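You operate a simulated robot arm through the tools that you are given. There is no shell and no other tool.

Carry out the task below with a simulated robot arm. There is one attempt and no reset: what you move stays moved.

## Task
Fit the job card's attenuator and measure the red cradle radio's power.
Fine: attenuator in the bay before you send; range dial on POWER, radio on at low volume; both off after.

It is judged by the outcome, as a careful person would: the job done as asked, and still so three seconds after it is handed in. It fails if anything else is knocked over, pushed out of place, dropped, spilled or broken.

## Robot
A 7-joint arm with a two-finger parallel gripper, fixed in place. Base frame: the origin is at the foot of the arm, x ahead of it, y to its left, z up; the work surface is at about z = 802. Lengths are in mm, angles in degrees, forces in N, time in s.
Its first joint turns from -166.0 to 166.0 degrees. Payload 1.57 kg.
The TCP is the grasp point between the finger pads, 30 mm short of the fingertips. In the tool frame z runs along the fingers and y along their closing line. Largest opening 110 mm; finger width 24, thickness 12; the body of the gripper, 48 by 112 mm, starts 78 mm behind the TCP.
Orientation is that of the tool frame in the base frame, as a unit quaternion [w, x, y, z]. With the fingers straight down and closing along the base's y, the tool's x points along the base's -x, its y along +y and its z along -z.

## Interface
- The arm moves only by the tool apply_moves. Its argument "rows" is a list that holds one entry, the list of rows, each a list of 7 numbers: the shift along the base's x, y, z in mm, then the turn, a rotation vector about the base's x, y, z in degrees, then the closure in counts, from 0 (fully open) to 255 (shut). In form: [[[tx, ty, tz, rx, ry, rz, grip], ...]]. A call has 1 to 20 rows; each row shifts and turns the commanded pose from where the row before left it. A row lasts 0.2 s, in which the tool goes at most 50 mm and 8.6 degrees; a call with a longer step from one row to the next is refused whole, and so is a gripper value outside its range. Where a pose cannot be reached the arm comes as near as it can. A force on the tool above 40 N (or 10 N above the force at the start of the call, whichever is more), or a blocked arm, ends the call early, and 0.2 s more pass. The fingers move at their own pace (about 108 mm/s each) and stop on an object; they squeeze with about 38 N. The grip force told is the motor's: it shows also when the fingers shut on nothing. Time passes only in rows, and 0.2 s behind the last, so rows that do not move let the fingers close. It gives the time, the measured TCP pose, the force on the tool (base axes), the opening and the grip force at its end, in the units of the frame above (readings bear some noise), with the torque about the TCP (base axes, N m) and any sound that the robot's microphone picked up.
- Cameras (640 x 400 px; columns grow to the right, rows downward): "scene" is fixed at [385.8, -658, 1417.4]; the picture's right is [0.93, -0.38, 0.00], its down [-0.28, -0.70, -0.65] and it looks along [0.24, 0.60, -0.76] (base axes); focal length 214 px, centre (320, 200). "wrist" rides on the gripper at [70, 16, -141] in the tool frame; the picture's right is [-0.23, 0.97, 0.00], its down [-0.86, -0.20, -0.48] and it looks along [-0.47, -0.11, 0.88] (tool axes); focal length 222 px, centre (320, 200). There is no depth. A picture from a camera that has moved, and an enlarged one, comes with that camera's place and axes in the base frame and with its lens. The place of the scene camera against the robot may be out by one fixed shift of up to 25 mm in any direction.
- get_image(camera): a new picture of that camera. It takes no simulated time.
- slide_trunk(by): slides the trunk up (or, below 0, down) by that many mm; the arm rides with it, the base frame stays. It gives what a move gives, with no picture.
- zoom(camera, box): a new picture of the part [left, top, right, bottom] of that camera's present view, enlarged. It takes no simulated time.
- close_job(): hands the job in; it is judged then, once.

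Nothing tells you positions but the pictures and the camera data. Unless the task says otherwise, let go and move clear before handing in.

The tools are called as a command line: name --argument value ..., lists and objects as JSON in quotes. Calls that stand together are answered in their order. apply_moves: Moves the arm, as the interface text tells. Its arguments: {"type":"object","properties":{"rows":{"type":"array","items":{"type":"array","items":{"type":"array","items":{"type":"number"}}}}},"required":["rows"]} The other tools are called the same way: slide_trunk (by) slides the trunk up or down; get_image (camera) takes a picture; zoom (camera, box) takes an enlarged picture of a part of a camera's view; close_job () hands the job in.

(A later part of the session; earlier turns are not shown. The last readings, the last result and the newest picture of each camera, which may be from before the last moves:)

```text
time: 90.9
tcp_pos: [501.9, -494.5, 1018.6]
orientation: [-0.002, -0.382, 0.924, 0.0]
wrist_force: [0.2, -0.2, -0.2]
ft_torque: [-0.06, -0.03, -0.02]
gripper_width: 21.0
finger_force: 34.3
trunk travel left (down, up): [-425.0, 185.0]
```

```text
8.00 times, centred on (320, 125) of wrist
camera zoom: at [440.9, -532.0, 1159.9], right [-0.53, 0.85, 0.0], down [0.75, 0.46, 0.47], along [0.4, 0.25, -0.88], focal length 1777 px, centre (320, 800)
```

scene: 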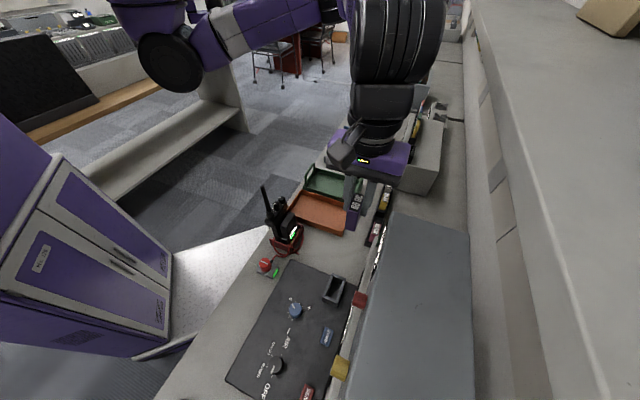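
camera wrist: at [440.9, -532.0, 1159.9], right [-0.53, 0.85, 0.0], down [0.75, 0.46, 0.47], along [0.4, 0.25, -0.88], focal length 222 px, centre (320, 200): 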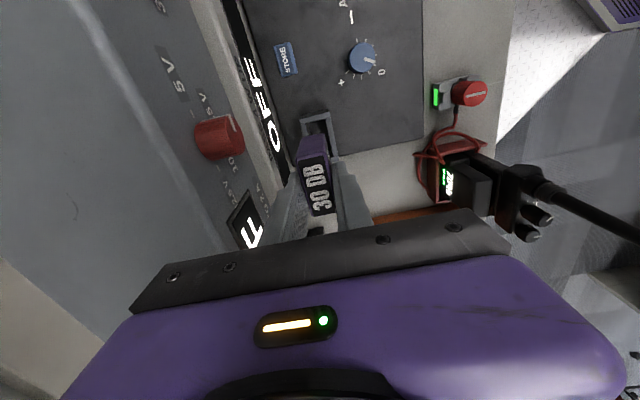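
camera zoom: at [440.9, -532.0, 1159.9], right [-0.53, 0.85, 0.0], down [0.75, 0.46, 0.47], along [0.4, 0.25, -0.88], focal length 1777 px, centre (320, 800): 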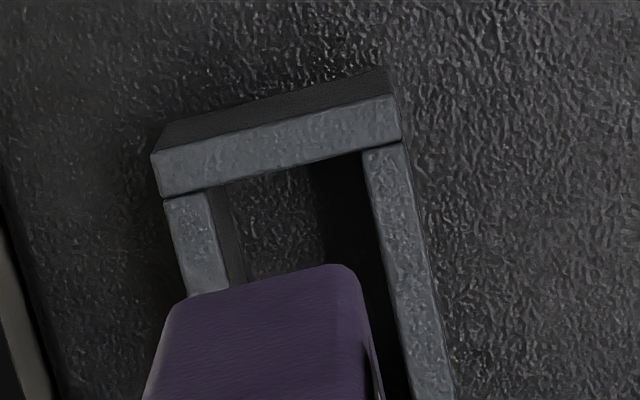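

apply_moves --rows '[[[2.1, 1.6, -15, 0, 0, 0.1, 255], [0, 0, -20, 0, 0, 0, 255], [0, 0, -20, 0, 0, 0, 255], [0, 0, -18, 0, 0, 0, 255], [0, 0, 0, 0, 0, 0, 255]]]'

get_image --camera "wrist"

zoom --camera "wrist" --box '[270, 100, 370, 200]'

zoom --camera "scene" --box '[310, 240, 380, 310]'

```text
time: 92.1
tcp_pos: [504.0, -494.0, 944.1]
orientation: [-0.004, -0.383, 0.924, 0.0]
wrist_force: [0.0, -0.1, -1.8]
ft_torque: [0.01, 0.03, 0.06]
gripper_width: 20.8
finger_force: 34.4
trunk travel left (down, up): [-425.0, 185.0]
```

```text
taken
camera wrist: at [442.9, -530.9, 1086.2], right [-0.53, 0.85, 0.0], down [0.75, 0.46, 0.47], along [0.4, 0.25, -0.88], focal length 222 px, centre (320, 200)
```

wrist: 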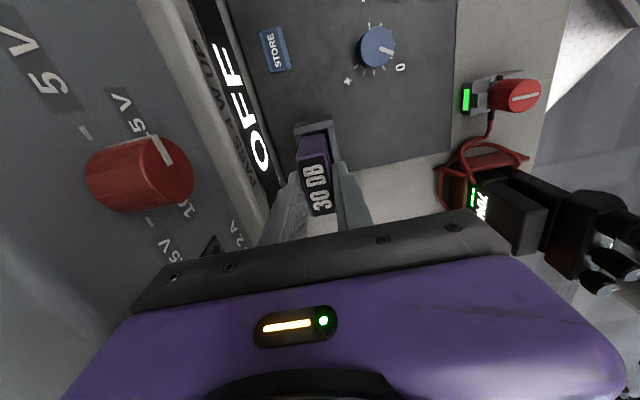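

```text
4.00 times, centred on (320, 150) of wrist
camera zoom: at [442.9, -530.9, 1086.2], right [-0.53, 0.85, 0.0], down [0.75, 0.46, 0.47], along [0.4, 0.25, -0.88], focal length 888 px, centre (320, 400)
```

zoom: 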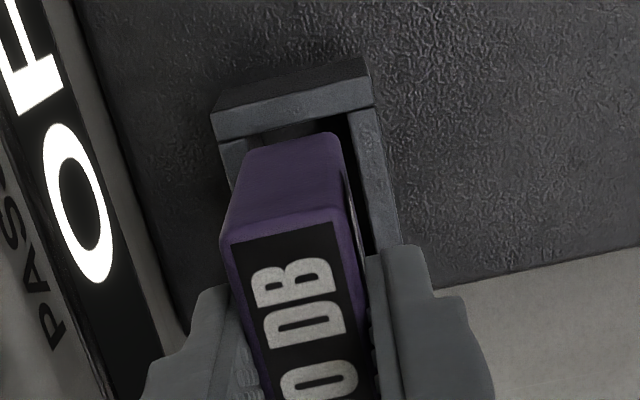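

```text
5.71 times, centred on (345, 275) of scene
camera zoom: at [385.8, -658.0, 1417.4], right [0.93, -0.38, 0.0], down [-0.28, -0.7, -0.65], along [0.24, 0.6, -0.76], focal length 1226 px, centre (177, -229)
```

zoom: 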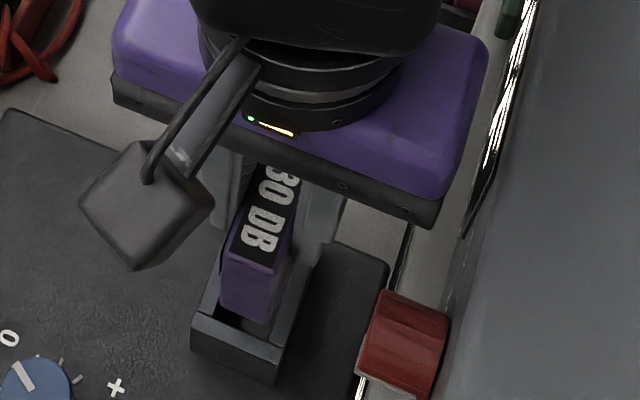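

apply_moves --rows '[[[-0.3, -0.3, -4, 0, 0, 0, 255], [0, 0, -4, 0, 0, 0, 255], [0, 0, -3, 0, 0, 0, 255]]]'

zoom --camera "wrist" --box '[270, 100, 370, 200]'

```text
time: 92.9
tcp_pos: [505.1, -495.0, 934.8]
orientation: [-0.002, -0.383, 0.924, 0.0]
wrist_force: [-0.2, -0.3, -0.9]
ft_torque: [0.02, -0.01, 0.01]
gripper_width: 21.0
finger_force: 34.7
trunk travel left (down, up): [-425.0, 185.0]
```

```text
4.00 times, centred on (320, 150) of wrist
camera zoom: at [442.8, -532.0, 1075.9], right [-0.53, 0.85, 0.0], down [0.75, 0.46, 0.47], along [0.4, 0.25, -0.88], focal length 888 px, centre (320, 400)
```

zoom: 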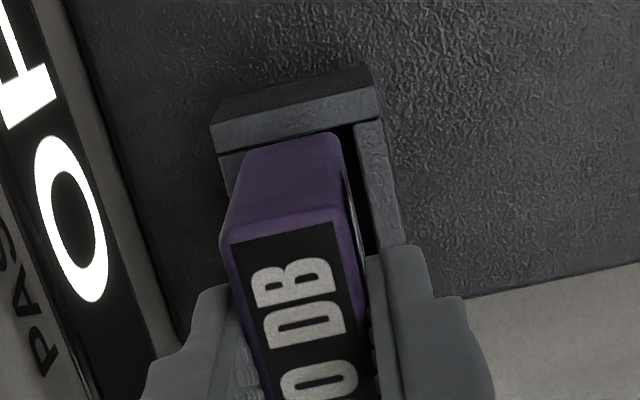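

apply_moves --rows '[[[-0.9, 0.9, 0, 0, 0, 0, 255], [0, 0, 0, 0, 0, 0, 255]]]'

zoom --camera "wrist" --box '[290, 112, 350, 162]'

zoom --camera "scene" --box '[320, 255, 360, 300]'

```text
time: 93.5
tcp_pos: [503.3, -494.1, 932.9]
orientation: [-0.002, -0.383, 0.924, 0.0]
wrist_force: [-0.4, 0.4, -0.6]
ft_torque: [-0.01, 0.0, -0.02]
gripper_width: 21.1
finger_force: 34.5
trunk travel left (down, up): [-425.0, 185.0]
```

```text
8.00 times, centred on (320, 137) of wrist
camera zoom: at [442.0, -531.3, 1075.7], right [-0.53, 0.85, 0.0], down [0.75, 0.46, 0.47], along [0.4, 0.25, -0.88], focal length 1777 px, centre (320, 704)
```

zoom: 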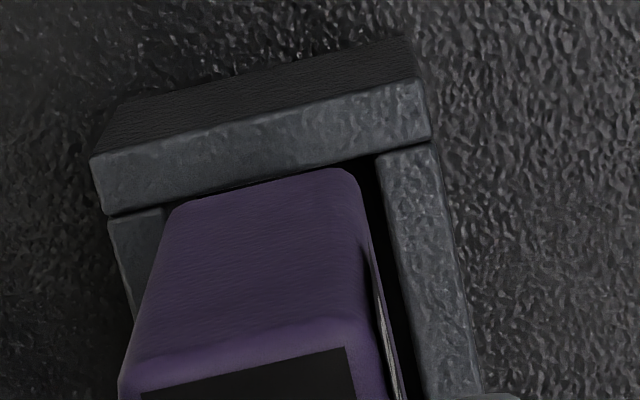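

```text
8.89 times, centred on (340, 278) of scene
camera zoom: at [385.8, -658.0, 1417.4], right [0.93, -0.38, 0.0], down [-0.28, -0.7, -0.65], along [0.24, 0.6, -0.76], focal length 1906 px, centre (142, -489)
```

zoom: 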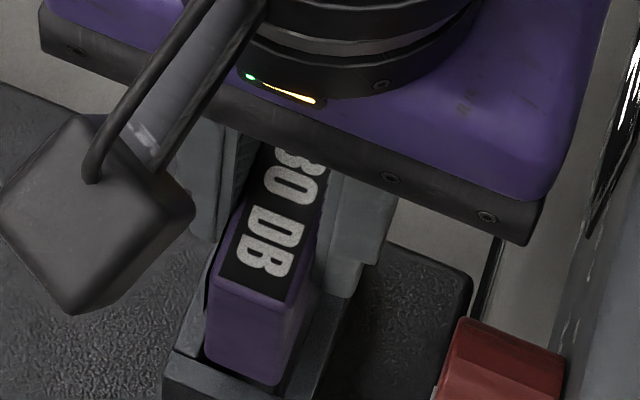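

apply_moves --rows '[[[-0.3, 1.4, 0, 0, 0, 0, 255], [0, 0, 0, 0, 0, 0, 255]]]'

zoom --camera "wrist" --box '[290, 112, 350, 162]'

```text
time: 94.1
tcp_pos: [502.7, -492.0, 934.2]
orientation: [-0.002, -0.383, 0.924, 0.0]
wrist_force: [-0.1, 0.2, -0.1]
ft_torque: [-0.02, 0.02, 0.02]
gripper_width: 21.2
finger_force: 34.5
trunk travel left (down, up): [-425.0, 185.0]
```

```text
8.00 times, centred on (320, 137) of wrist
camera zoom: at [441.7, -529.8, 1075.8], right [-0.53, 0.85, 0.0], down [0.75, 0.46, 0.47], along [0.4, 0.25, -0.88], focal length 1777 px, centre (320, 704)
```

zoom: 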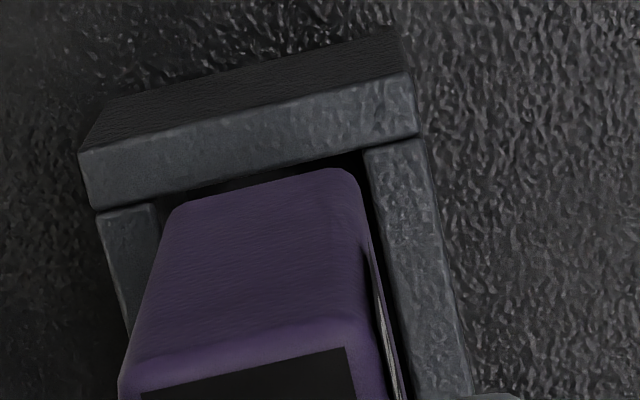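

apply_moves --rows '[[[0, 0, -3, 0, 0, 0, 255], [0, 0, -3, 0, 0, 0, 255], [0, 0, -3, 0, 0, 0, 255]]]'

zoom --camera "wrist" --box '[290, 112, 350, 162]'

```text
time: 94.9
tcp_pos: [502.4, -492.4, 925.1]
orientation: [-0.002, -0.382, 0.924, 0.0]
wrist_force: [0.3, 0.0, -0.9]
ft_torque: [0.02, -0.02, -0.03]
gripper_width: 21.1
finger_force: 34.5
trunk travel left (down, up): [-425.0, 185.0]
```

```text
8.00 times, centred on (320, 137) of wrist
camera zoom: at [441.6, -529.7, 1066.4], right [-0.53, 0.85, 0.0], down [0.75, 0.46, 0.47], along [0.4, 0.25, -0.88], focal length 1777 px, centre (320, 704)
```

zoom: 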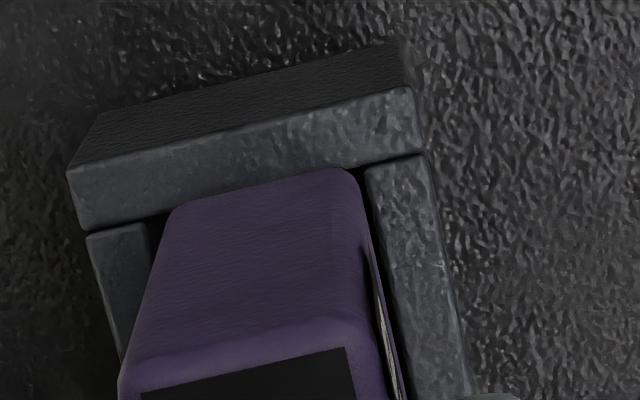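

apply_moves --rows '[[[0, 0, -4, 0, 0, 0, 255], [0, 0, -4, 0, 0, 0, 255], [0, 0, -4, 0, 0, 0, 255]]]'

zoom --camera "wrist" --box '[280, 112, 360, 172]'

zoom --camera "scene" --box '[310, 240, 380, 310]'

```text
time: 95.5
tcp_pos: [502.9, -494.6, 923.2]
orientation: [-0.003, -0.382, 0.924, -0.003]
wrist_force: [-0.1, 3.8, 17.3]
ft_torque: [-0.11, 0.46, -0.08]
gripper_width: 21.1
finger_force: 34.3
trunk travel left (down, up): [-425.0, 185.0]
stopped in row 3: the force on the tool passed its limit at 46 N (the readings are from after the stop); the commanded pose is now the measured one
```

```text
6.67 times, centred on (320, 142) of wrist
camera zoom: at [441.7, -530.2, 1064.7], right [-0.53, 0.85, -0.01], down [0.75, 0.47, 0.47], along [0.4, 0.25, -0.88], focal length 1481 px, centre (320, 587)
```

zoom: 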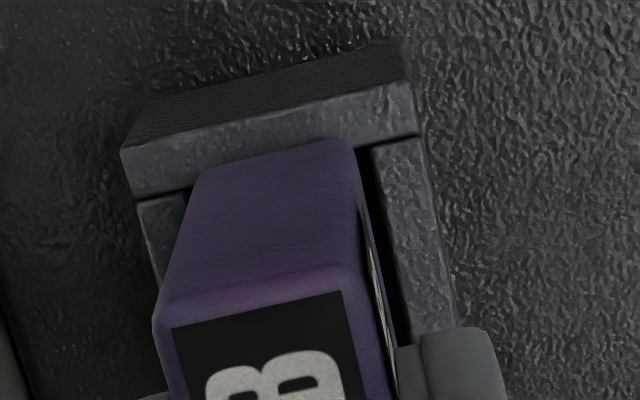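

```text
5.71 times, centred on (345, 275) of scene
camera zoom: at [385.8, -658.0, 1417.4], right [0.93, -0.38, 0.0], down [-0.28, -0.7, -0.65], along [0.24, 0.6, -0.76], focal length 1226 px, centre (177, -229)
```

zoom: 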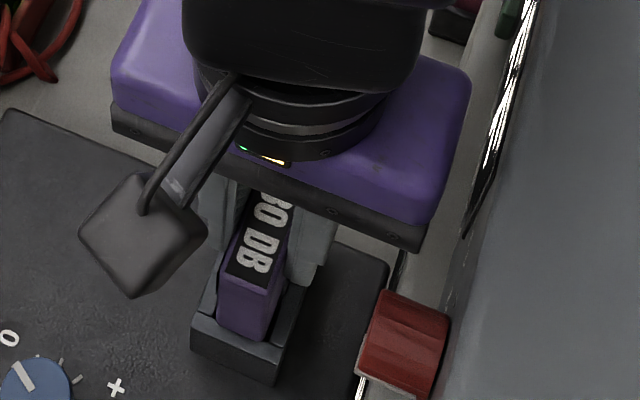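

The block's near edge touched the bay rim. I'll back off, shift about 2 mm towards +s and try again.

apply_moves --rows '[[[0, 0, 6, 0, 0, 0, 255], [0.9, 1.9, 0, 0, 0, 0, 255], [0, 0, 0, 0, 0, 0, 255]]]'

zoom --camera "wrist" --box '[280, 112, 360, 172]'

```text
time: 96.3
tcp_pos: [502.8, -491.9, 926.7]
orientation: [-0.002, -0.383, 0.924, -0.003]
wrist_force: [0.4, 0.6, 0.1]
ft_torque: [0.0, -0.03, 0.0]
gripper_width: 21.0
finger_force: 34.5
trunk travel left (down, up): [-425.0, 185.0]
```

```text
6.67 times, centred on (320, 142) of wrist
camera zoom: at [443.0, -528.1, 1068.5], right [-0.53, 0.85, 0.0], down [0.75, 0.47, 0.47], along [0.4, 0.25, -0.88], focal length 1481 px, centre (320, 587)
```

zoom: 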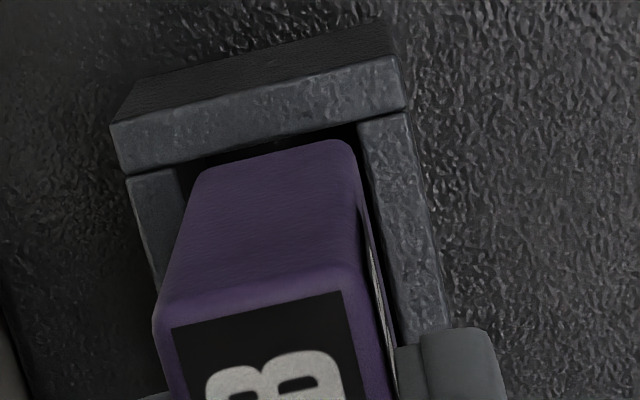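

apply_moves --rows '[[[1.1, 0.3, 0, 0, 0, 0, 255], [0, 0, -3, 0, 0, 0, 255], [0, 0, -2, 0, 0, 0, 255]]]'

zoom --camera "wrist" --box '[280, 112, 360, 172]'

```text
time: 97.1
tcp_pos: [504.3, -491.7, 921.8]
orientation: [-0.002, -0.382, 0.924, -0.002]
wrist_force: [-1.0, 0.0, -1.2]
ft_torque: [0.0, -0.03, -0.03]
gripper_width: 21.4
finger_force: 34.8
trunk travel left (down, up): [-425.0, 185.0]
```

```text
6.67 times, centred on (320, 142) of wrist
camera zoom: at [443.8, -528.0, 1063.7], right [-0.53, 0.85, 0.0], down [0.75, 0.47, 0.47], along [0.4, 0.25, -0.88], focal length 1481 px, centre (320, 587)
```

zoom: 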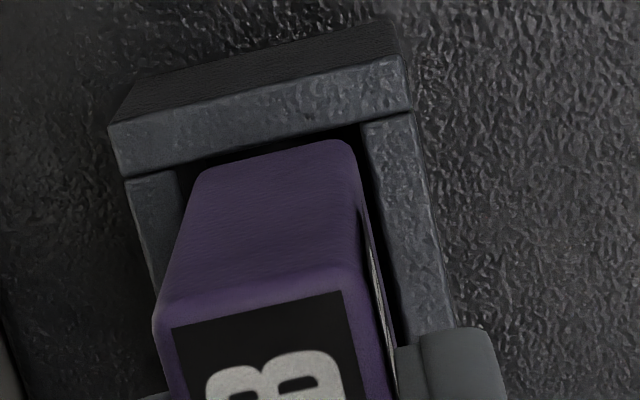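

apply_moves --rows '[[[0, 0, -3, 0, 0, 0, 255], [0, 0, -3, 0, 0, 0, 255], [0, 0, -3, 0, 0, 0, 255]]]'

zoom --camera "wrist" --box '[280, 112, 360, 172]'

```text
time: 97.9
tcp_pos: [506.0, -491.8, 912.4]
orientation: [-0.002, -0.382, 0.924, -0.002]
wrist_force: [0.1, -0.3, -0.8]
ft_torque: [-0.03, 0.01, -0.02]
gripper_width: 21.3
finger_force: 34.4
trunk travel left (down, up): [-425.0, 185.0]
```

```text
6.67 times, centred on (320, 142) of wrist
camera zoom: at [444.1, -528.0, 1054.8], right [-0.53, 0.85, 0.0], down [0.75, 0.47, 0.47], along [0.4, 0.25, -0.88], focal length 1481 px, centre (320, 587)
```

zoom: 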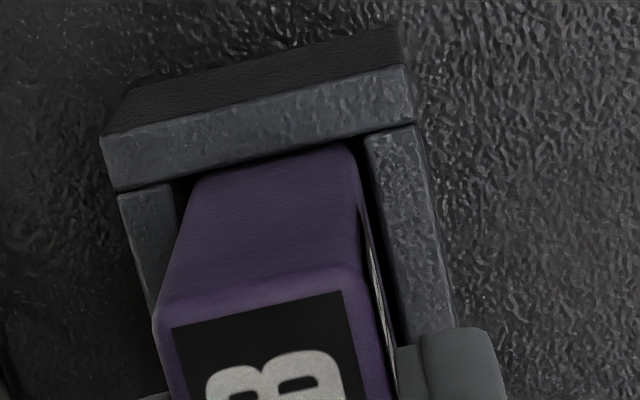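

apply_moves --rows '[[[0, 0, -4, 0, 0, 0, 255], [0, 0, -4, 0, 0, 0, 255], [0, 0, -4, 0, 0, 0, 255]]]'

zoom --camera "wrist" --box '[250, 100, 390, 230]'

zoom --camera "scene" --box '[310, 240, 380, 310]'

```text
time: 98.7
tcp_pos: [504.0, -492.9, 901.1]
orientation: [-0.002, -0.383, 0.924, -0.002]
wrist_force: [-0.1, 0.5, -0.8]
ft_torque: [0.0, -0.04, 0.02]
gripper_width: 21.0
finger_force: 34.6
trunk travel left (down, up): [-425.0, 185.0]
```

```text
3.08 times, centred on (320, 165) of wrist
camera zoom: at [443.8, -528.1, 1042.5], right [-0.53, 0.85, 0.0], down [0.75, 0.47, 0.47], along [0.4, 0.25, -0.88], focal length 684 px, centre (320, 308)
```

zoom: 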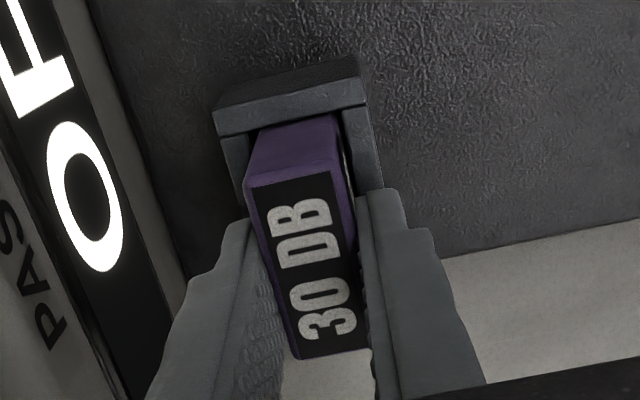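

```text
5.71 times, centred on (345, 275) of scene
camera zoom: at [385.8, -658.0, 1417.4], right [0.93, -0.38, 0.0], down [-0.28, -0.7, -0.65], along [0.24, 0.6, -0.76], focal length 1226 px, centre (177, -229)
```

zoom: 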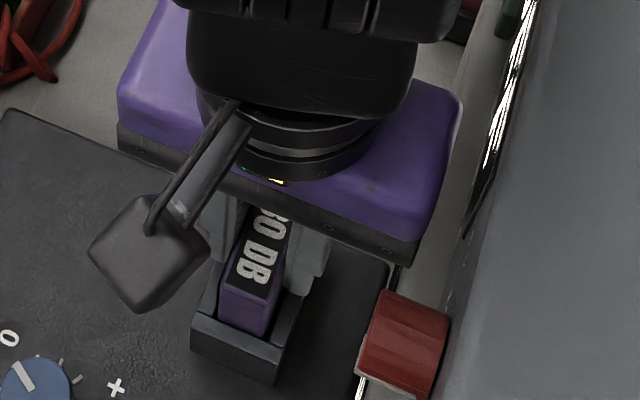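

apply_moves --rows '[[[0, 0, -3, 0, 0, 0, 255], [0, 0, -3, 0, 0, 0, 255]]]'

zoom --camera "wrist" --box '[250, 100, 390, 230]'

zoom --camera "scene" --box '[325, 255, 360, 300]'

```text
time: 99.3
tcp_pos: [504.8, -491.0, 895.1]
orientation: [-0.003, -0.383, 0.924, -0.002]
wrist_force: [-0.1, -0.1, -0.9]
ft_torque: [0.02, 0.01, -0.05]
gripper_width: 21.2
finger_force: 34.6
trunk travel left (down, up): [-425.0, 185.0]
```

```text
3.08 times, centred on (320, 165) of wrist
camera zoom: at [444.0, -528.2, 1036.7], right [-0.53, 0.85, 0.0], down [0.75, 0.47, 0.47], along [0.4, 0.25, -0.88], focal length 684 px, centre (320, 308)
```

zoom: 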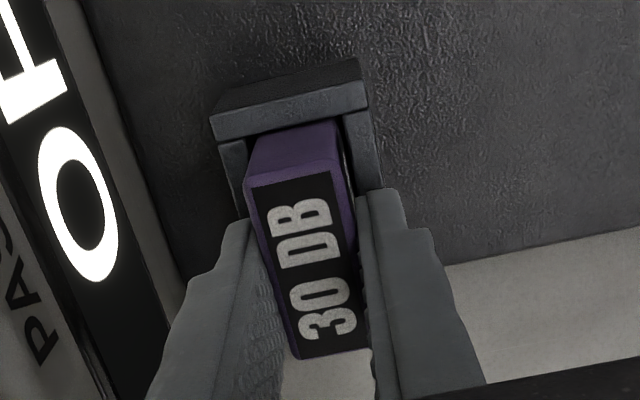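

```text
8.89 times, centred on (342, 278) of scene
camera zoom: at [385.8, -658.0, 1417.4], right [0.93, -0.38, 0.0], down [-0.28, -0.7, -0.65], along [0.24, 0.6, -0.76], focal length 1906 px, centre (120, -489)
```

zoom: 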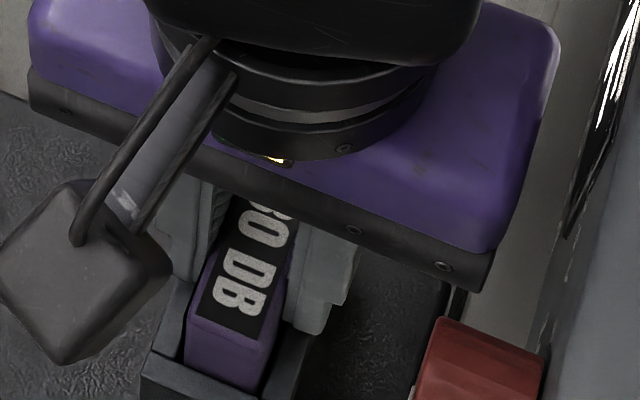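

apply_moves --rows '[[[0, 0, -1.5, 0, 0, 0, 255], [0, 0, -1.5, 0, 0, 0, 255]]]'

```text
time: 99.9
tcp_pos: [505.2, -490.5, 893.9]
orientation: [-0.003, -0.383, 0.924, -0.003]
wrist_force: [0.5, 6.1, 19.2]
ft_torque: [0.56, 0.01, -0.14]
gripper_width: 21.1
finger_force: 34.4
trunk travel left (down, up): [-425.0, 185.0]
```

apply_moves --rows '[[[0, 0, 1.5, 0, 0, 0, 255], [0, 0, 0, 0, 0, 0, 215], [0, 0, 0, 0, 0, 0, 190], [0, 0, 0, 0, 0, 0, 180], [0, 0, 0, 0, 0, 0, 180]]]'

zoom --camera "wrist" --box '[250, 100, 390, 230]'

zoom --camera "scene" --box '[325, 255, 360, 300]'

```text
time: 101.1
tcp_pos: [505.8, -492.0, 895.1]
orientation: [-0.003, -0.383, 0.924, -0.003]
wrist_force: [6.6, -8.8, 11.4]
ft_torque: [-0.01, -0.15, -0.1]
gripper_width: 23.4
finger_force: 0.0
trunk travel left (down, up): [-425.0, 185.0]
```

```text
3.08 times, centred on (320, 165) of wrist
camera zoom: at [444.4, -528.4, 1035.7], right [-0.53, 0.85, 0.0], down [0.75, 0.47, 0.47], along [0.4, 0.25, -0.88], focal length 684 px, centre (320, 308)
```

zoom: 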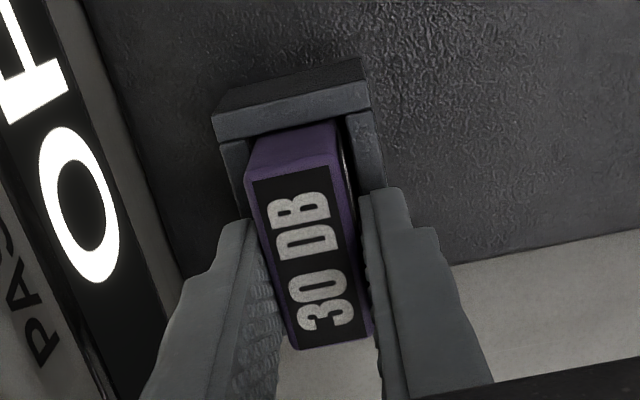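

```text
8.89 times, centred on (342, 278) of scene
camera zoom: at [385.8, -658.0, 1417.4], right [0.93, -0.38, 0.0], down [-0.28, -0.7, -0.65], along [0.24, 0.6, -0.76], focal length 1906 px, centre (120, -489)
```

zoom: 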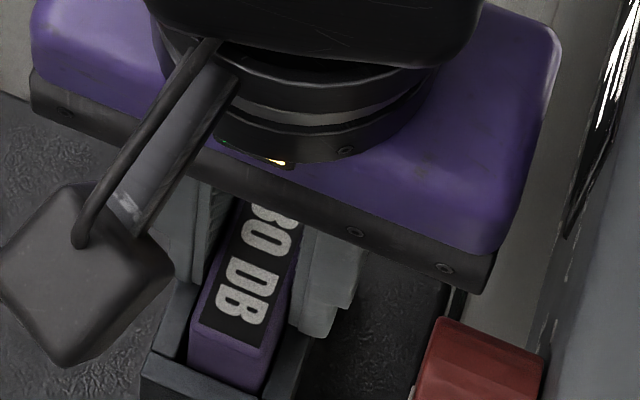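

apply_moves --rows '[[[0, 0, 2, 0, 0, 0, 180], [0, 0, 0, 0, 0, 0, 180], [0, 0, 0, 0, 0, 0, 180]]]'

zoom --camera "wrist" --box '[250, 100, 390, 230]'

```text
time: 101.9
tcp_pos: [504.7, -492.9, 894.5]
orientation: [-0.003, -0.383, 0.924, -0.001]
wrist_force: [0.2, -0.9, 0.0]
ft_torque: [-0.01, 0.0, -0.01]
gripper_width: 32.6
finger_force: 0.0
trunk travel left (down, up): [-425.0, 185.0]
```

```text
3.08 times, centred on (320, 165) of wrist
camera zoom: at [443.9, -528.0, 1037.1], right [-0.53, 0.85, 0.0], down [0.75, 0.47, 0.47], along [0.4, 0.25, -0.88], focal length 684 px, centre (320, 308)
```

zoom: 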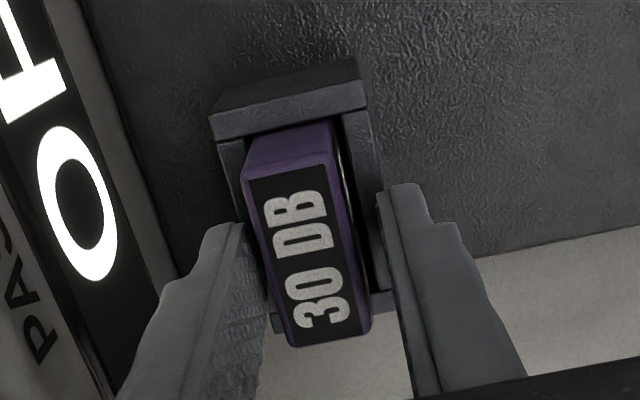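

apply_moves --rows '[[[0, 0, 5, 0, 0, 0, 180], [0, 0, 15, 0, 0, 0, 180], [0, 0, 25, 0, 0, 0, 180], [0, 0, 30, 0, 0, 0, 180], [0, 0, 30, 0, 0, 0, 180]]]'

get_image --camera "wrist"

zoom --camera "wrist" --box '[260, 60, 380, 160]'

zoom --camera "scene" --box '[300, 250, 370, 320]'

```text
time: 103.1
tcp_pos: [505.3, -492.1, 1001.1]
orientation: [-0.003, -0.383, 0.924, -0.002]
wrist_force: [0.5, -0.3, 0.1]
ft_torque: [0.03, 0.01, 0.0]
gripper_width: 32.3
finger_force: 0.2
trunk travel left (down, up): [-425.0, 185.0]
```

```text
taken
camera wrist: at [444.1, -528.0, 1142.6], right [-0.53, 0.85, 0.0], down [0.75, 0.47, 0.47], along [0.4, 0.25, -0.88], focal length 222 px, centre (320, 200)
```

wrist: 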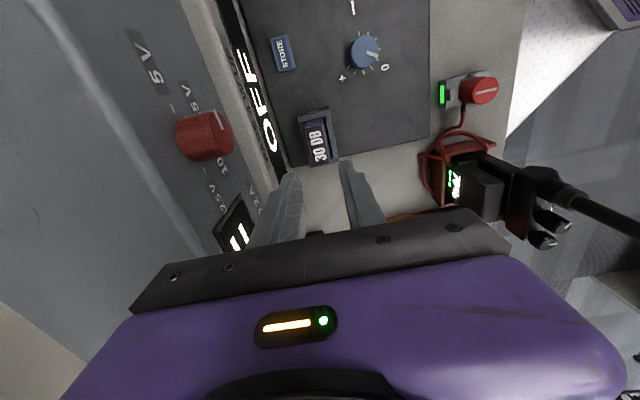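

```text
4.00 times, centred on (320, 110) of wrist
camera zoom: at [444.1, -528.0, 1142.6], right [-0.53, 0.85, 0.0], down [0.75, 0.47, 0.47], along [0.4, 0.25, -0.88], focal length 888 px, centre (320, 560)
```

zoom: 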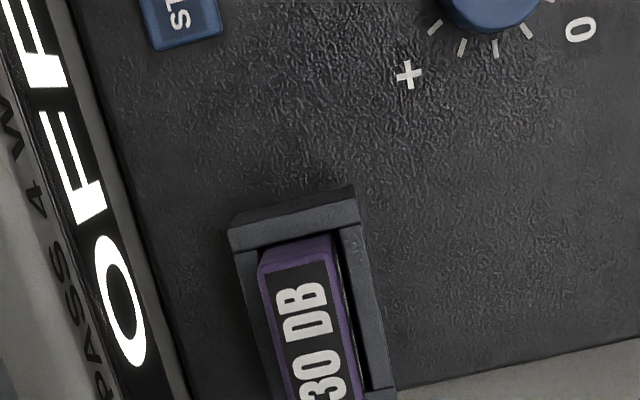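

```text
5.71 times, centred on (335, 285) of scene
camera zoom: at [385.8, -658.0, 1417.4], right [0.93, -0.38, 0.0], down [-0.28, -0.7, -0.65], along [0.24, 0.6, -0.76], focal length 1226 px, centre (234, -286)
```

zoom: 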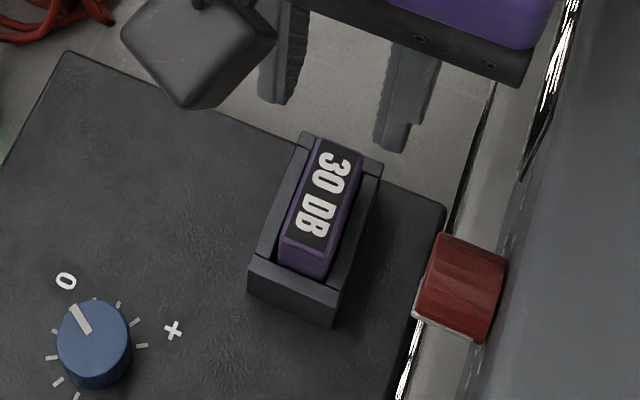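

The attenuator sits in the bay. I'll close the fingers and gently press on its top to make sure it is fully seated.

apply_moves --rows '[[[0, 0, 0, 0, 0, 0, 255], [0, 0, 0, 0, 0, 0, 255], [0, 0, -30, 0, 0, 0, 255], [0, 0, -30, 0, 0, 0, 255], [0, 0, -18, 0, 0, 0, 255], [0, 0, -4, 0, 0, 0, 255]]]'

zoom --camera "wrist" --box '[250, 100, 390, 230]'

```text
time: 104.5
tcp_pos: [505.0, -490.5, 920.8]
orientation: [-0.001, -0.383, 0.924, -0.004]
wrist_force: [1.9, 7.9, 31.8]
ft_torque: [0.36, -0.18, 0.01]
gripper_width: 0.0
finger_force: 20.8
trunk travel left (down, up): [-425.0, 185.0]
```

```text
3.08 times, centred on (320, 165) of wrist
camera zoom: at [444.0, -527.4, 1063.3], right [-0.53, 0.85, -0.01], down [0.75, 0.47, 0.47], along [0.41, 0.25, -0.88], focal length 684 px, centre (320, 308)
```

zoom: 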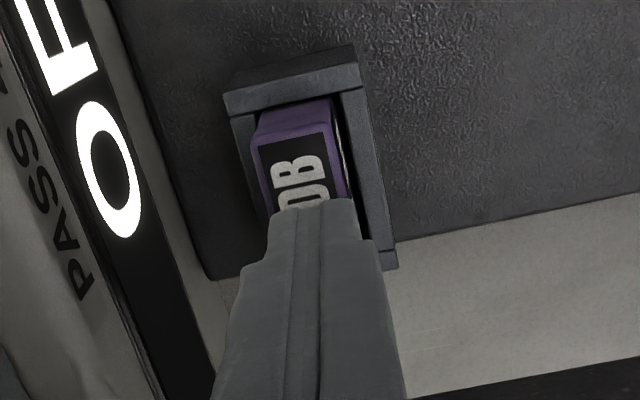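

The block is firmly seated (32 N push, no movement). Next I'll go over the range dial for a close look.

apply_moves --rows '[[[0, 0, 5, 0, 0, 0, 255], [0, 0, 30, 0, 0, 0, 255], [0, 0, 40, 0, 0, 0, 200], [-33, -17, 15, 0, 0, 0, 120], [-33, -17, 15, 0, 0, 0, 120], [-33, -17, 15, 0, 0, 0, 120], [-33, -17, 0, 0, 0, 0, 120], [-33, -17, 0, 0, 0, 0, 120]]]'

get_image --camera "wrist"

zoom --camera "wrist" --box '[240, 60, 400, 190]'

get_image --camera "scene"

```text
time: 106.3
tcp_pos: [340.9, -576.4, 1040.3]
orientation: [-0.003, -0.383, 0.924, -0.002]
wrist_force: [1.6, 0.1, -0.6]
ft_torque: [0.01, 0.02, 0.01]
gripper_width: 58.1
finger_force: 0.1
trunk travel left (down, up): [-425.0, 185.0]
```

```text
taken
camera wrist: at [279.1, -613.8, 1181.1], right [-0.53, 0.85, 0.0], down [0.75, 0.47, 0.47], along [0.4, 0.25, -0.88], focal length 222 px, centre (320, 200)
```

wrist: 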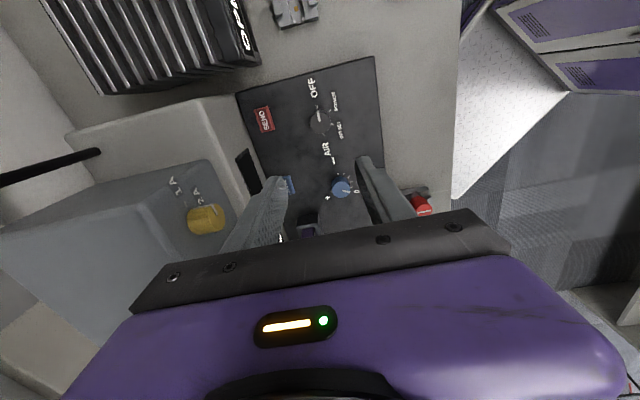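

```text
3.08 times, centred on (320, 125) of wrist
camera zoom: at [279.1, -613.8, 1181.1], right [-0.53, 0.85, 0.0], down [0.75, 0.47, 0.47], along [0.4, 0.25, -0.88], focal length 684 px, centre (320, 431)
```

zoom: 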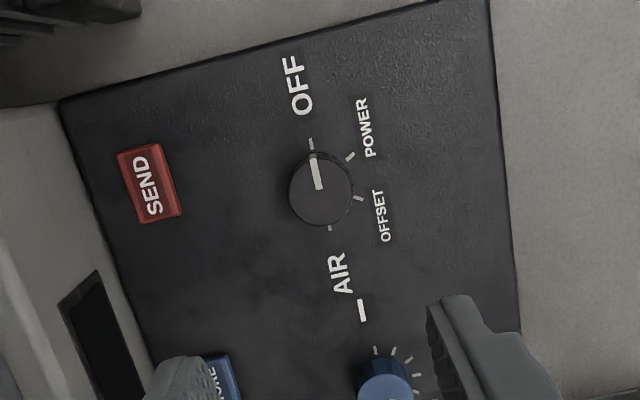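

```text
taken
```

scene: 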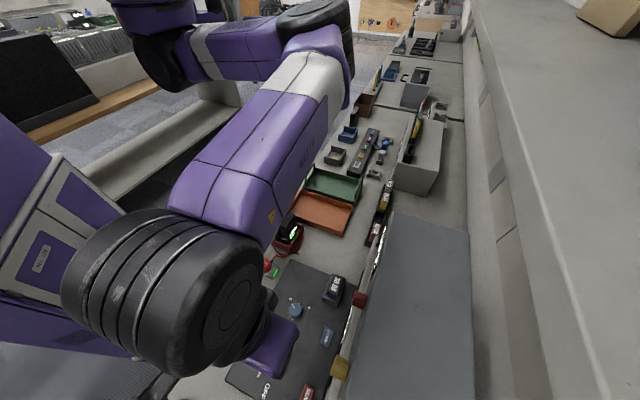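

apply_moves --rows '[[[-14.5, -8.8, -10, 0, 0, 0, 120], [0, 0, -30, 0, 0, 0, 120], [0, 0, -30, 0, 0, 0, 120], [0, 0, -30, 0, 0, 0, 120], [0, 0, 0, 0, 0, 0, 120]]]'

get_image --camera "wrist"

zoom --camera "wrist" --box '[260, 100, 380, 200]'

```text
time: 107.5
tcp_pos: [325.8, -584.9, 938.8]
orientation: [-0.002, -0.382, 0.924, -0.001]
wrist_force: [0.5, 0.0, -0.1]
ft_torque: [0.01, 0.0, 0.01]
gripper_width: 58.0
finger_force: 0.0
trunk travel left (down, up): [-425.0, 185.0]
```

```text
taken
camera wrist: at [263.9, -622.2, 1080.3], right [-0.53, 0.85, 0.0], down [0.75, 0.47, 0.47], along [0.4, 0.25, -0.88], focal length 222 px, centre (320, 200)
```

wrist: 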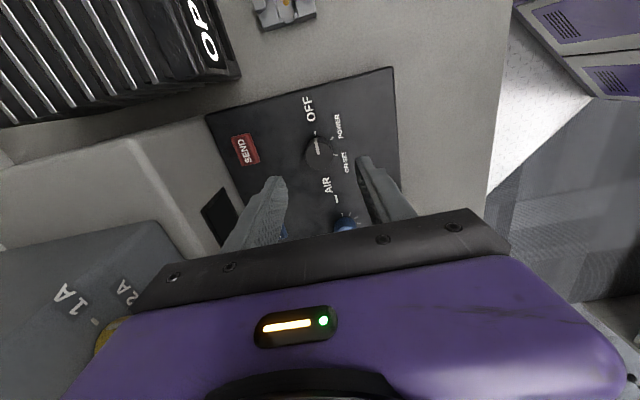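

```text
4.00 times, centred on (320, 150) of wrist
camera zoom: at [263.9, -622.2, 1080.3], right [-0.53, 0.85, 0.0], down [0.75, 0.47, 0.47], along [0.4, 0.25, -0.88], focal length 888 px, centre (320, 400)
```

zoom: 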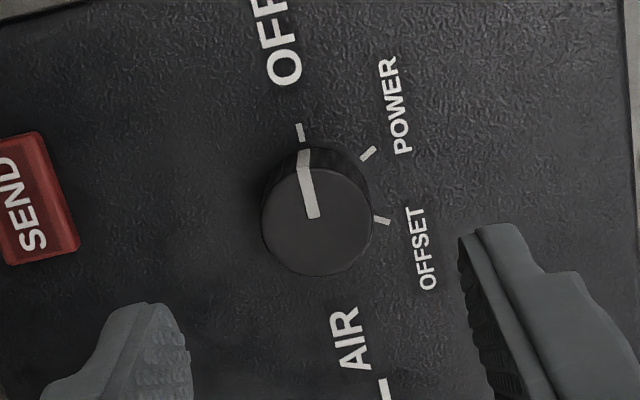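

apply_moves --rows '[[[-1.6, -1.0, -20, 0, 0, 0, 130], [0, 0, -20, 0, 0, 0, 130], [0, 0, -14, 0, 0, 0, 130], [0, 0, -6, 0, 0, 0, 130], [0, 0, 0, 0, 0, 0, 130]]]'

zoom --camera "wrist" --box '[250, 110, 390, 230]'

zoom --camera "scene" --box '[200, 320, 340, 400]'

```text
time: 108.7
tcp_pos: [323.5, -586.1, 879.9]
orientation: [-0.002, -0.383, 0.924, -0.003]
wrist_force: [-0.4, 0.6, 0.0]
ft_torque: [0.01, 0.02, -0.01]
gripper_width: 53.9
finger_force: 0.0
trunk travel left (down, up): [-425.0, 185.0]
```

```text
3.33 times, centred on (320, 170) of wrist
camera zoom: at [262.9, -622.7, 1020.8], right [-0.53, 0.85, 0.0], down [0.75, 0.47, 0.47], along [0.4, 0.25, -0.88], focal length 740 px, centre (320, 300)
```

zoom: 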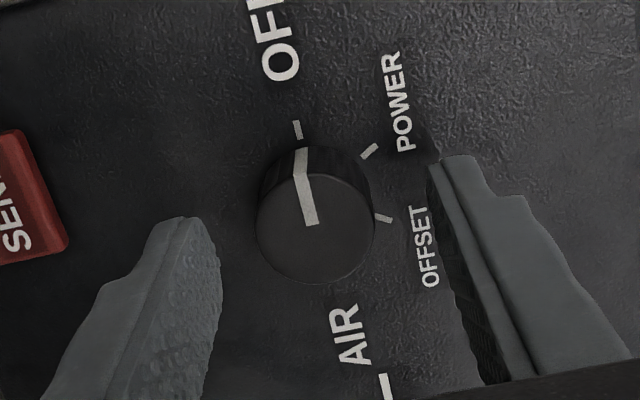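

```text
4.57 times, centred on (270, 360) of scene
camera zoom: at [385.8, -658.0, 1417.4], right [0.93, -0.38, 0.0], down [-0.28, -0.7, -0.65], along [0.24, 0.6, -0.76], focal length 980 px, centre (549, -531)
```

zoom: 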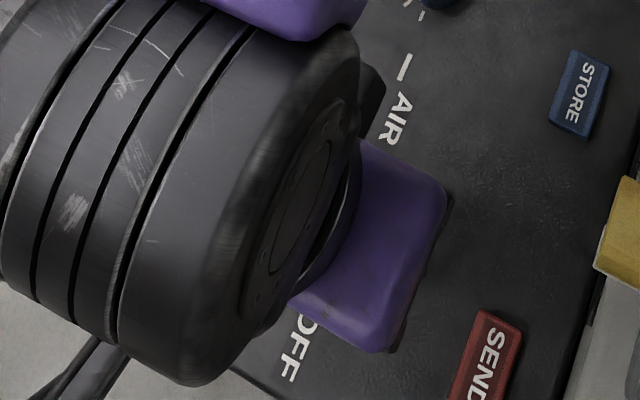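

apply_moves --rows '[[[-1.8, -1.8, -2, 0, 0, 0, 130], [0, 0, 0, 0, 0, 0, 150], [0, 0, 0, 0, 0, 0, 170], [0, 0, 0, 0, 0, 0, 180]]]'

zoom --camera "wrist" --box '[250, 110, 390, 230]'

```text
time: 109.7
tcp_pos: [321.8, -588.5, 877.3]
orientation: [-0.002, -0.384, 0.923, -0.002]
wrist_force: [0.4, 0.3, -0.5]
ft_torque: [0.02, -0.03, 0.03]
gripper_width: 32.4
finger_force: 0.0
trunk travel left (down, up): [-425.0, 185.0]
```

```text
3.33 times, centred on (320, 170) of wrist
camera zoom: at [261.3, -624.6, 1018.7], right [-0.53, 0.85, 0.0], down [0.75, 0.47, 0.47], along [0.4, 0.25, -0.88], focal length 740 px, centre (320, 300)
```

zoom: 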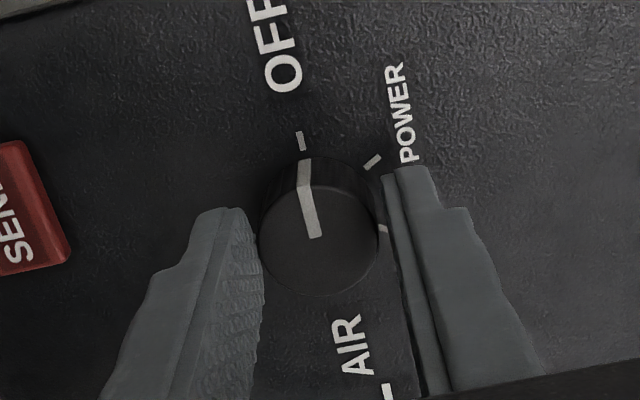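

apply_moves --rows '[[[0, 0, 0, 0, 0, 0, 195], [0, 0, 0, 0, 0, 0, 255], [0, 0, 0, 0, 0, 0, 255]]]'

zoom --camera "wrist" --box '[250, 110, 390, 230]'

```text
time: 110.5
tcp_pos: [323.1, -588.3, 877.2]
orientation: [-0.003, -0.383, 0.924, -0.003]
wrist_force: [4.9, -9.6, -3.8]
ft_torque: [-0.32, 0.05, -0.04]
gripper_width: 29.9
finger_force: 38.9
trunk travel left (down, up): [-425.0, 185.0]
```

```text
3.33 times, centred on (320, 170) of wrist
camera zoom: at [262.1, -625.3, 1018.7], right [-0.53, 0.85, 0.0], down [0.75, 0.47, 0.47], along [0.4, 0.25, -0.88], focal length 740 px, centre (320, 300)
```

zoom: 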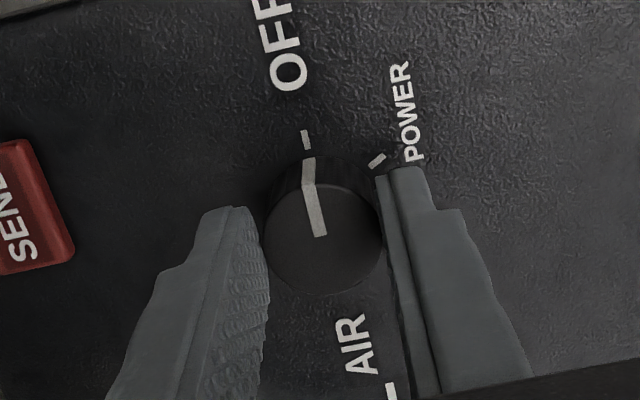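

apply_moves --rows '[[[0.6, -0.6, 0.5, 0, 0, 0, 255], [0, 0, 0, 0, 0, 0, 255]]]'

```text
time: 111.1
tcp_pos: [322.9, -589.1, 876.6]
orientation: [-0.002, -0.382, 0.924, -0.002]
wrist_force: [5.6, -8.9, -5.3]
ft_torque: [-0.54, 0.28, 0.01]
gripper_width: 29.7
finger_force: 39.4
trunk travel left (down, up): [-425.0, 185.0]
```

apply_moves --rows '[[[0.8, -0.8, 0, 0, 0, 0, 255], [0, 0, 0, 0, 0, 0, 255]]]'

```text
time: 111.7
tcp_pos: [323.1, -589.2, 878.5]
orientation: [-0.002, -0.383, 0.924, -0.001]
wrist_force: [2.0, -0.4, -3.9]
ft_torque: [-0.31, 0.1, -0.01]
gripper_width: 29.5
finger_force: 39.2
trunk travel left (down, up): [-425.0, 185.0]
```

apply_moves --rows '[[[0, 0, 0, 0, 0, -6, 255], [0, 0, 0, 0, 0, -6, 255], [0, 0, 0, 0, 0, -6, 255], [0, 0, 0, 0, 0, -6, 255], [0, 0, 0, 0, 0, -6, 255]]]'

zoom --camera "wrist" --box '[250, 110, 390, 230]'

```text
time: 112.9
tcp_pos: [322.7, -588.1, 876.9]
orientation: [-0.003, -0.129, 0.992, 0.001]
wrist_force: [-6.3, 18.0, -1.5]
ft_torque: [0.61, -0.67, 0.04]
gripper_width: 30.0
finger_force: 40.0
trunk travel left (down, up): [-425.0, 185.0]
```

```text
3.33 times, centred on (320, 170) of wrist
camera zoom: at [251.2, -589.4, 1018.8], right [-0.03, 1.0, 0.0], down [0.88, 0.03, 0.47], along [0.47, 0.01, -0.88], focal length 740 px, centre (320, 300)
```

zoom: 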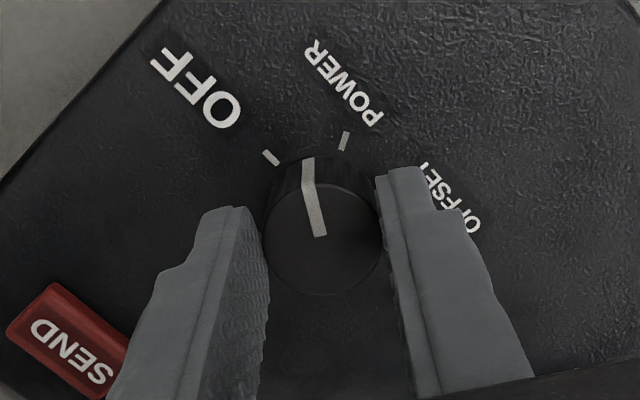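

apply_moves --rows '[[[-0.4, 1.3, 0, 0, 0, 0, 255], [0, 0, 0, 0, 0, -6, 255], [0, 0, 0, 0, 0, -6, 255]]]'

zoom --camera "wrist" --box '[250, 110, 390, 230]'

```text
time: 113.7
tcp_pos: [323.0, -587.3, 877.7]
orientation: [-0.003, -0.025, 1.0, 0.0]
wrist_force: [-5.5, 19.0, -3.2]
ft_torque: [0.51, 0.37, 0.06]
gripper_width: 29.6
finger_force: 39.3
trunk travel left (down, up): [-425.0, 185.0]
```

```text
3.33 times, centred on (320, 170) of wrist
camera zoom: at [252.3, -574.0, 1018.9], right [0.18, 0.98, 0.0], down [0.87, -0.16, 0.47], along [0.46, -0.09, -0.88], focal length 740 px, centre (320, 300)
```

zoom: 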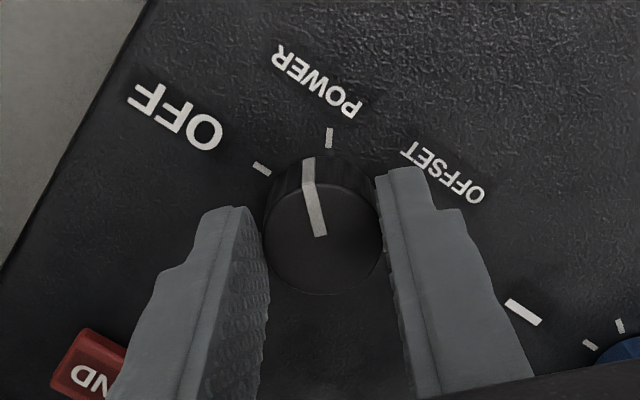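

apply_moves --rows '[[[-0.4, 1.2, 0, 0, 0, -6, 255], [0, 0, 0, 0, 0, -6, 255], [0, 0, 0, 0, 0, -5, 255], [0, 0, 0, 0, 0, 0, 255]]]'

zoom --camera "wrist" --box '[250, 110, 390, 230]'

zoom --camera "wrist" --box '[0, 0, 2, 400]'

```text
time: 114.7
tcp_pos: [322.8, -586.2, 876.7]
orientation: [-0.002, 0.122, 0.992, 0.0]
wrist_force: [-4.4, 12.8, -6.2]
ft_torque: [0.58, 0.57, 0.02]
gripper_width: 29.8
finger_force: 39.3
trunk travel left (down, up): [-425.0, 185.0]
```

```text
3.33 times, centred on (320, 170) of wrist
camera zoom: at [259.0, -553.3, 1018.8], right [0.46, 0.89, 0.0], down [0.78, -0.4, 0.47], along [0.42, -0.22, -0.88], focal length 740 px, centre (320, 300)
```

zoom: 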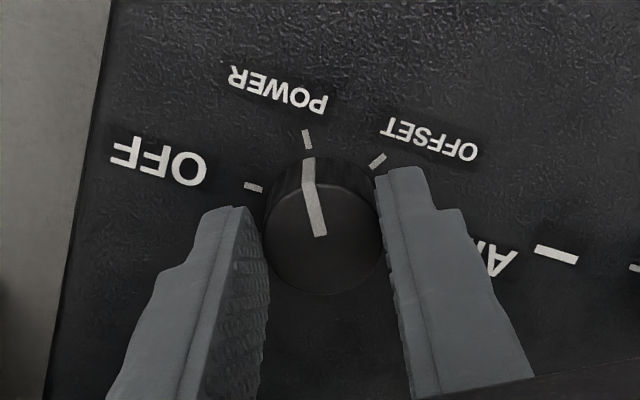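

```text
1.00 times, centred on (1, 200) of wrist (not enlarged: the box is as wide or as high as the picture)
camera zoom: at [259.0, -553.3, 1018.8], right [0.46, 0.89, 0.0], down [0.78, -0.4, 0.47], along [0.42, -0.22, -0.88], focal length 222 px, centre (639, 200)
```

zoom: 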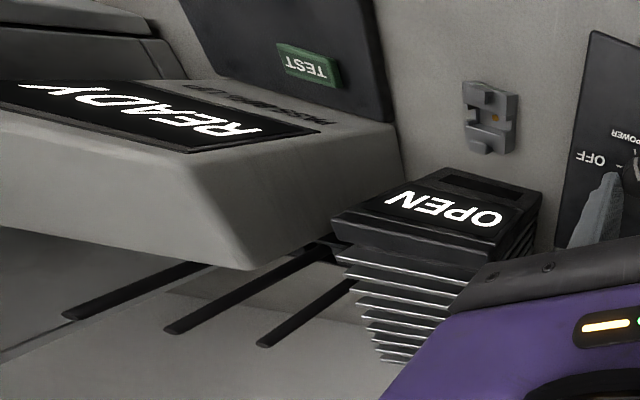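

The dial pointer lines up with POWER. I'll release it, rise and read the displays.

apply_moves --rows '[[[0, 0, 0, 0, 0, 0, 190], [0, 0, 0, 0, 0, 0, 150], [0, 0, 0, 0, 0, 0, 140], [0, 0, 15, 0, 0, 0, 140], [0, 0, 30, 0, 0, 0, 140], [0, 0, 40, 0, 0, 0, 140], [0, 0, 45, 0, 0, 0, 140]]]'

get_image --camera "wrist"

zoom --camera "wrist" --box '[250, 60, 390, 180]'

zoom --camera "scene" --box '[240, 240, 400, 400]'

```text
time: 116.3
tcp_pos: [323.3, -588.1, 1007.7]
orientation: [-0.002, 0.122, 0.993, 0.0]
wrist_force: [0.3, -0.3, -0.6]
ft_torque: [0.03, -0.02, -0.02]
gripper_width: 49.6
finger_force: 0.2
trunk travel left (down, up): [-425.0, 185.0]
```

```text
taken
camera wrist: at [259.7, -554.5, 1149.2], right [0.46, 0.89, 0.0], down [0.78, -0.4, 0.47], along [0.42, -0.22, -0.88], focal length 222 px, centre (320, 200)
```

wrist: 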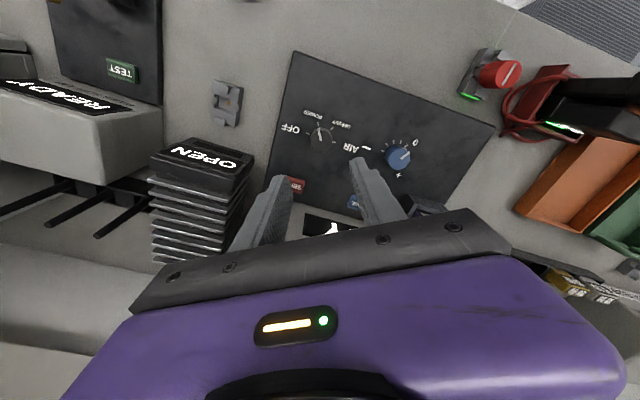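

```text
3.33 times, centred on (320, 120) of wrist
camera zoom: at [259.7, -554.5, 1149.2], right [0.46, 0.89, 0.0], down [0.78, -0.4, 0.47], along [0.42, -0.22, -0.88], focal length 740 px, centre (320, 467)
```

zoom: 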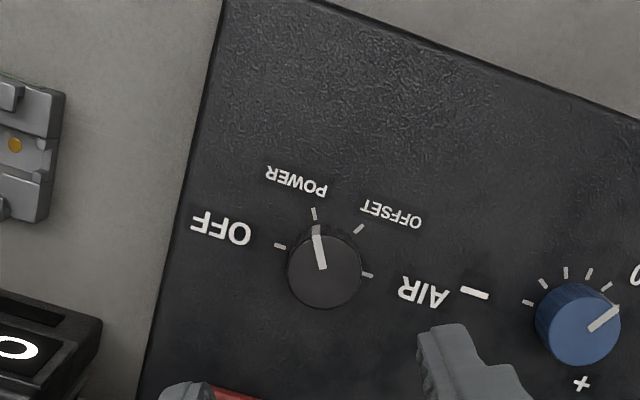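

```text
2.50 times, centred on (320, 320) of scene
camera zoom: at [385.8, -658.0, 1417.4], right [0.93, -0.38, 0.0], down [-0.28, -0.7, -0.65], along [0.24, 0.6, -0.76], focal length 536 px, centre (320, -100)
```

zoom: 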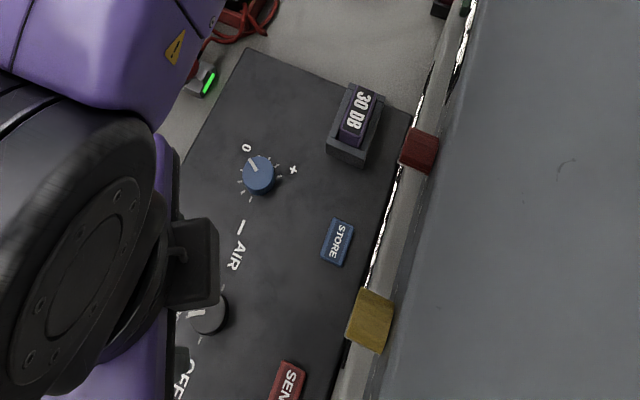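

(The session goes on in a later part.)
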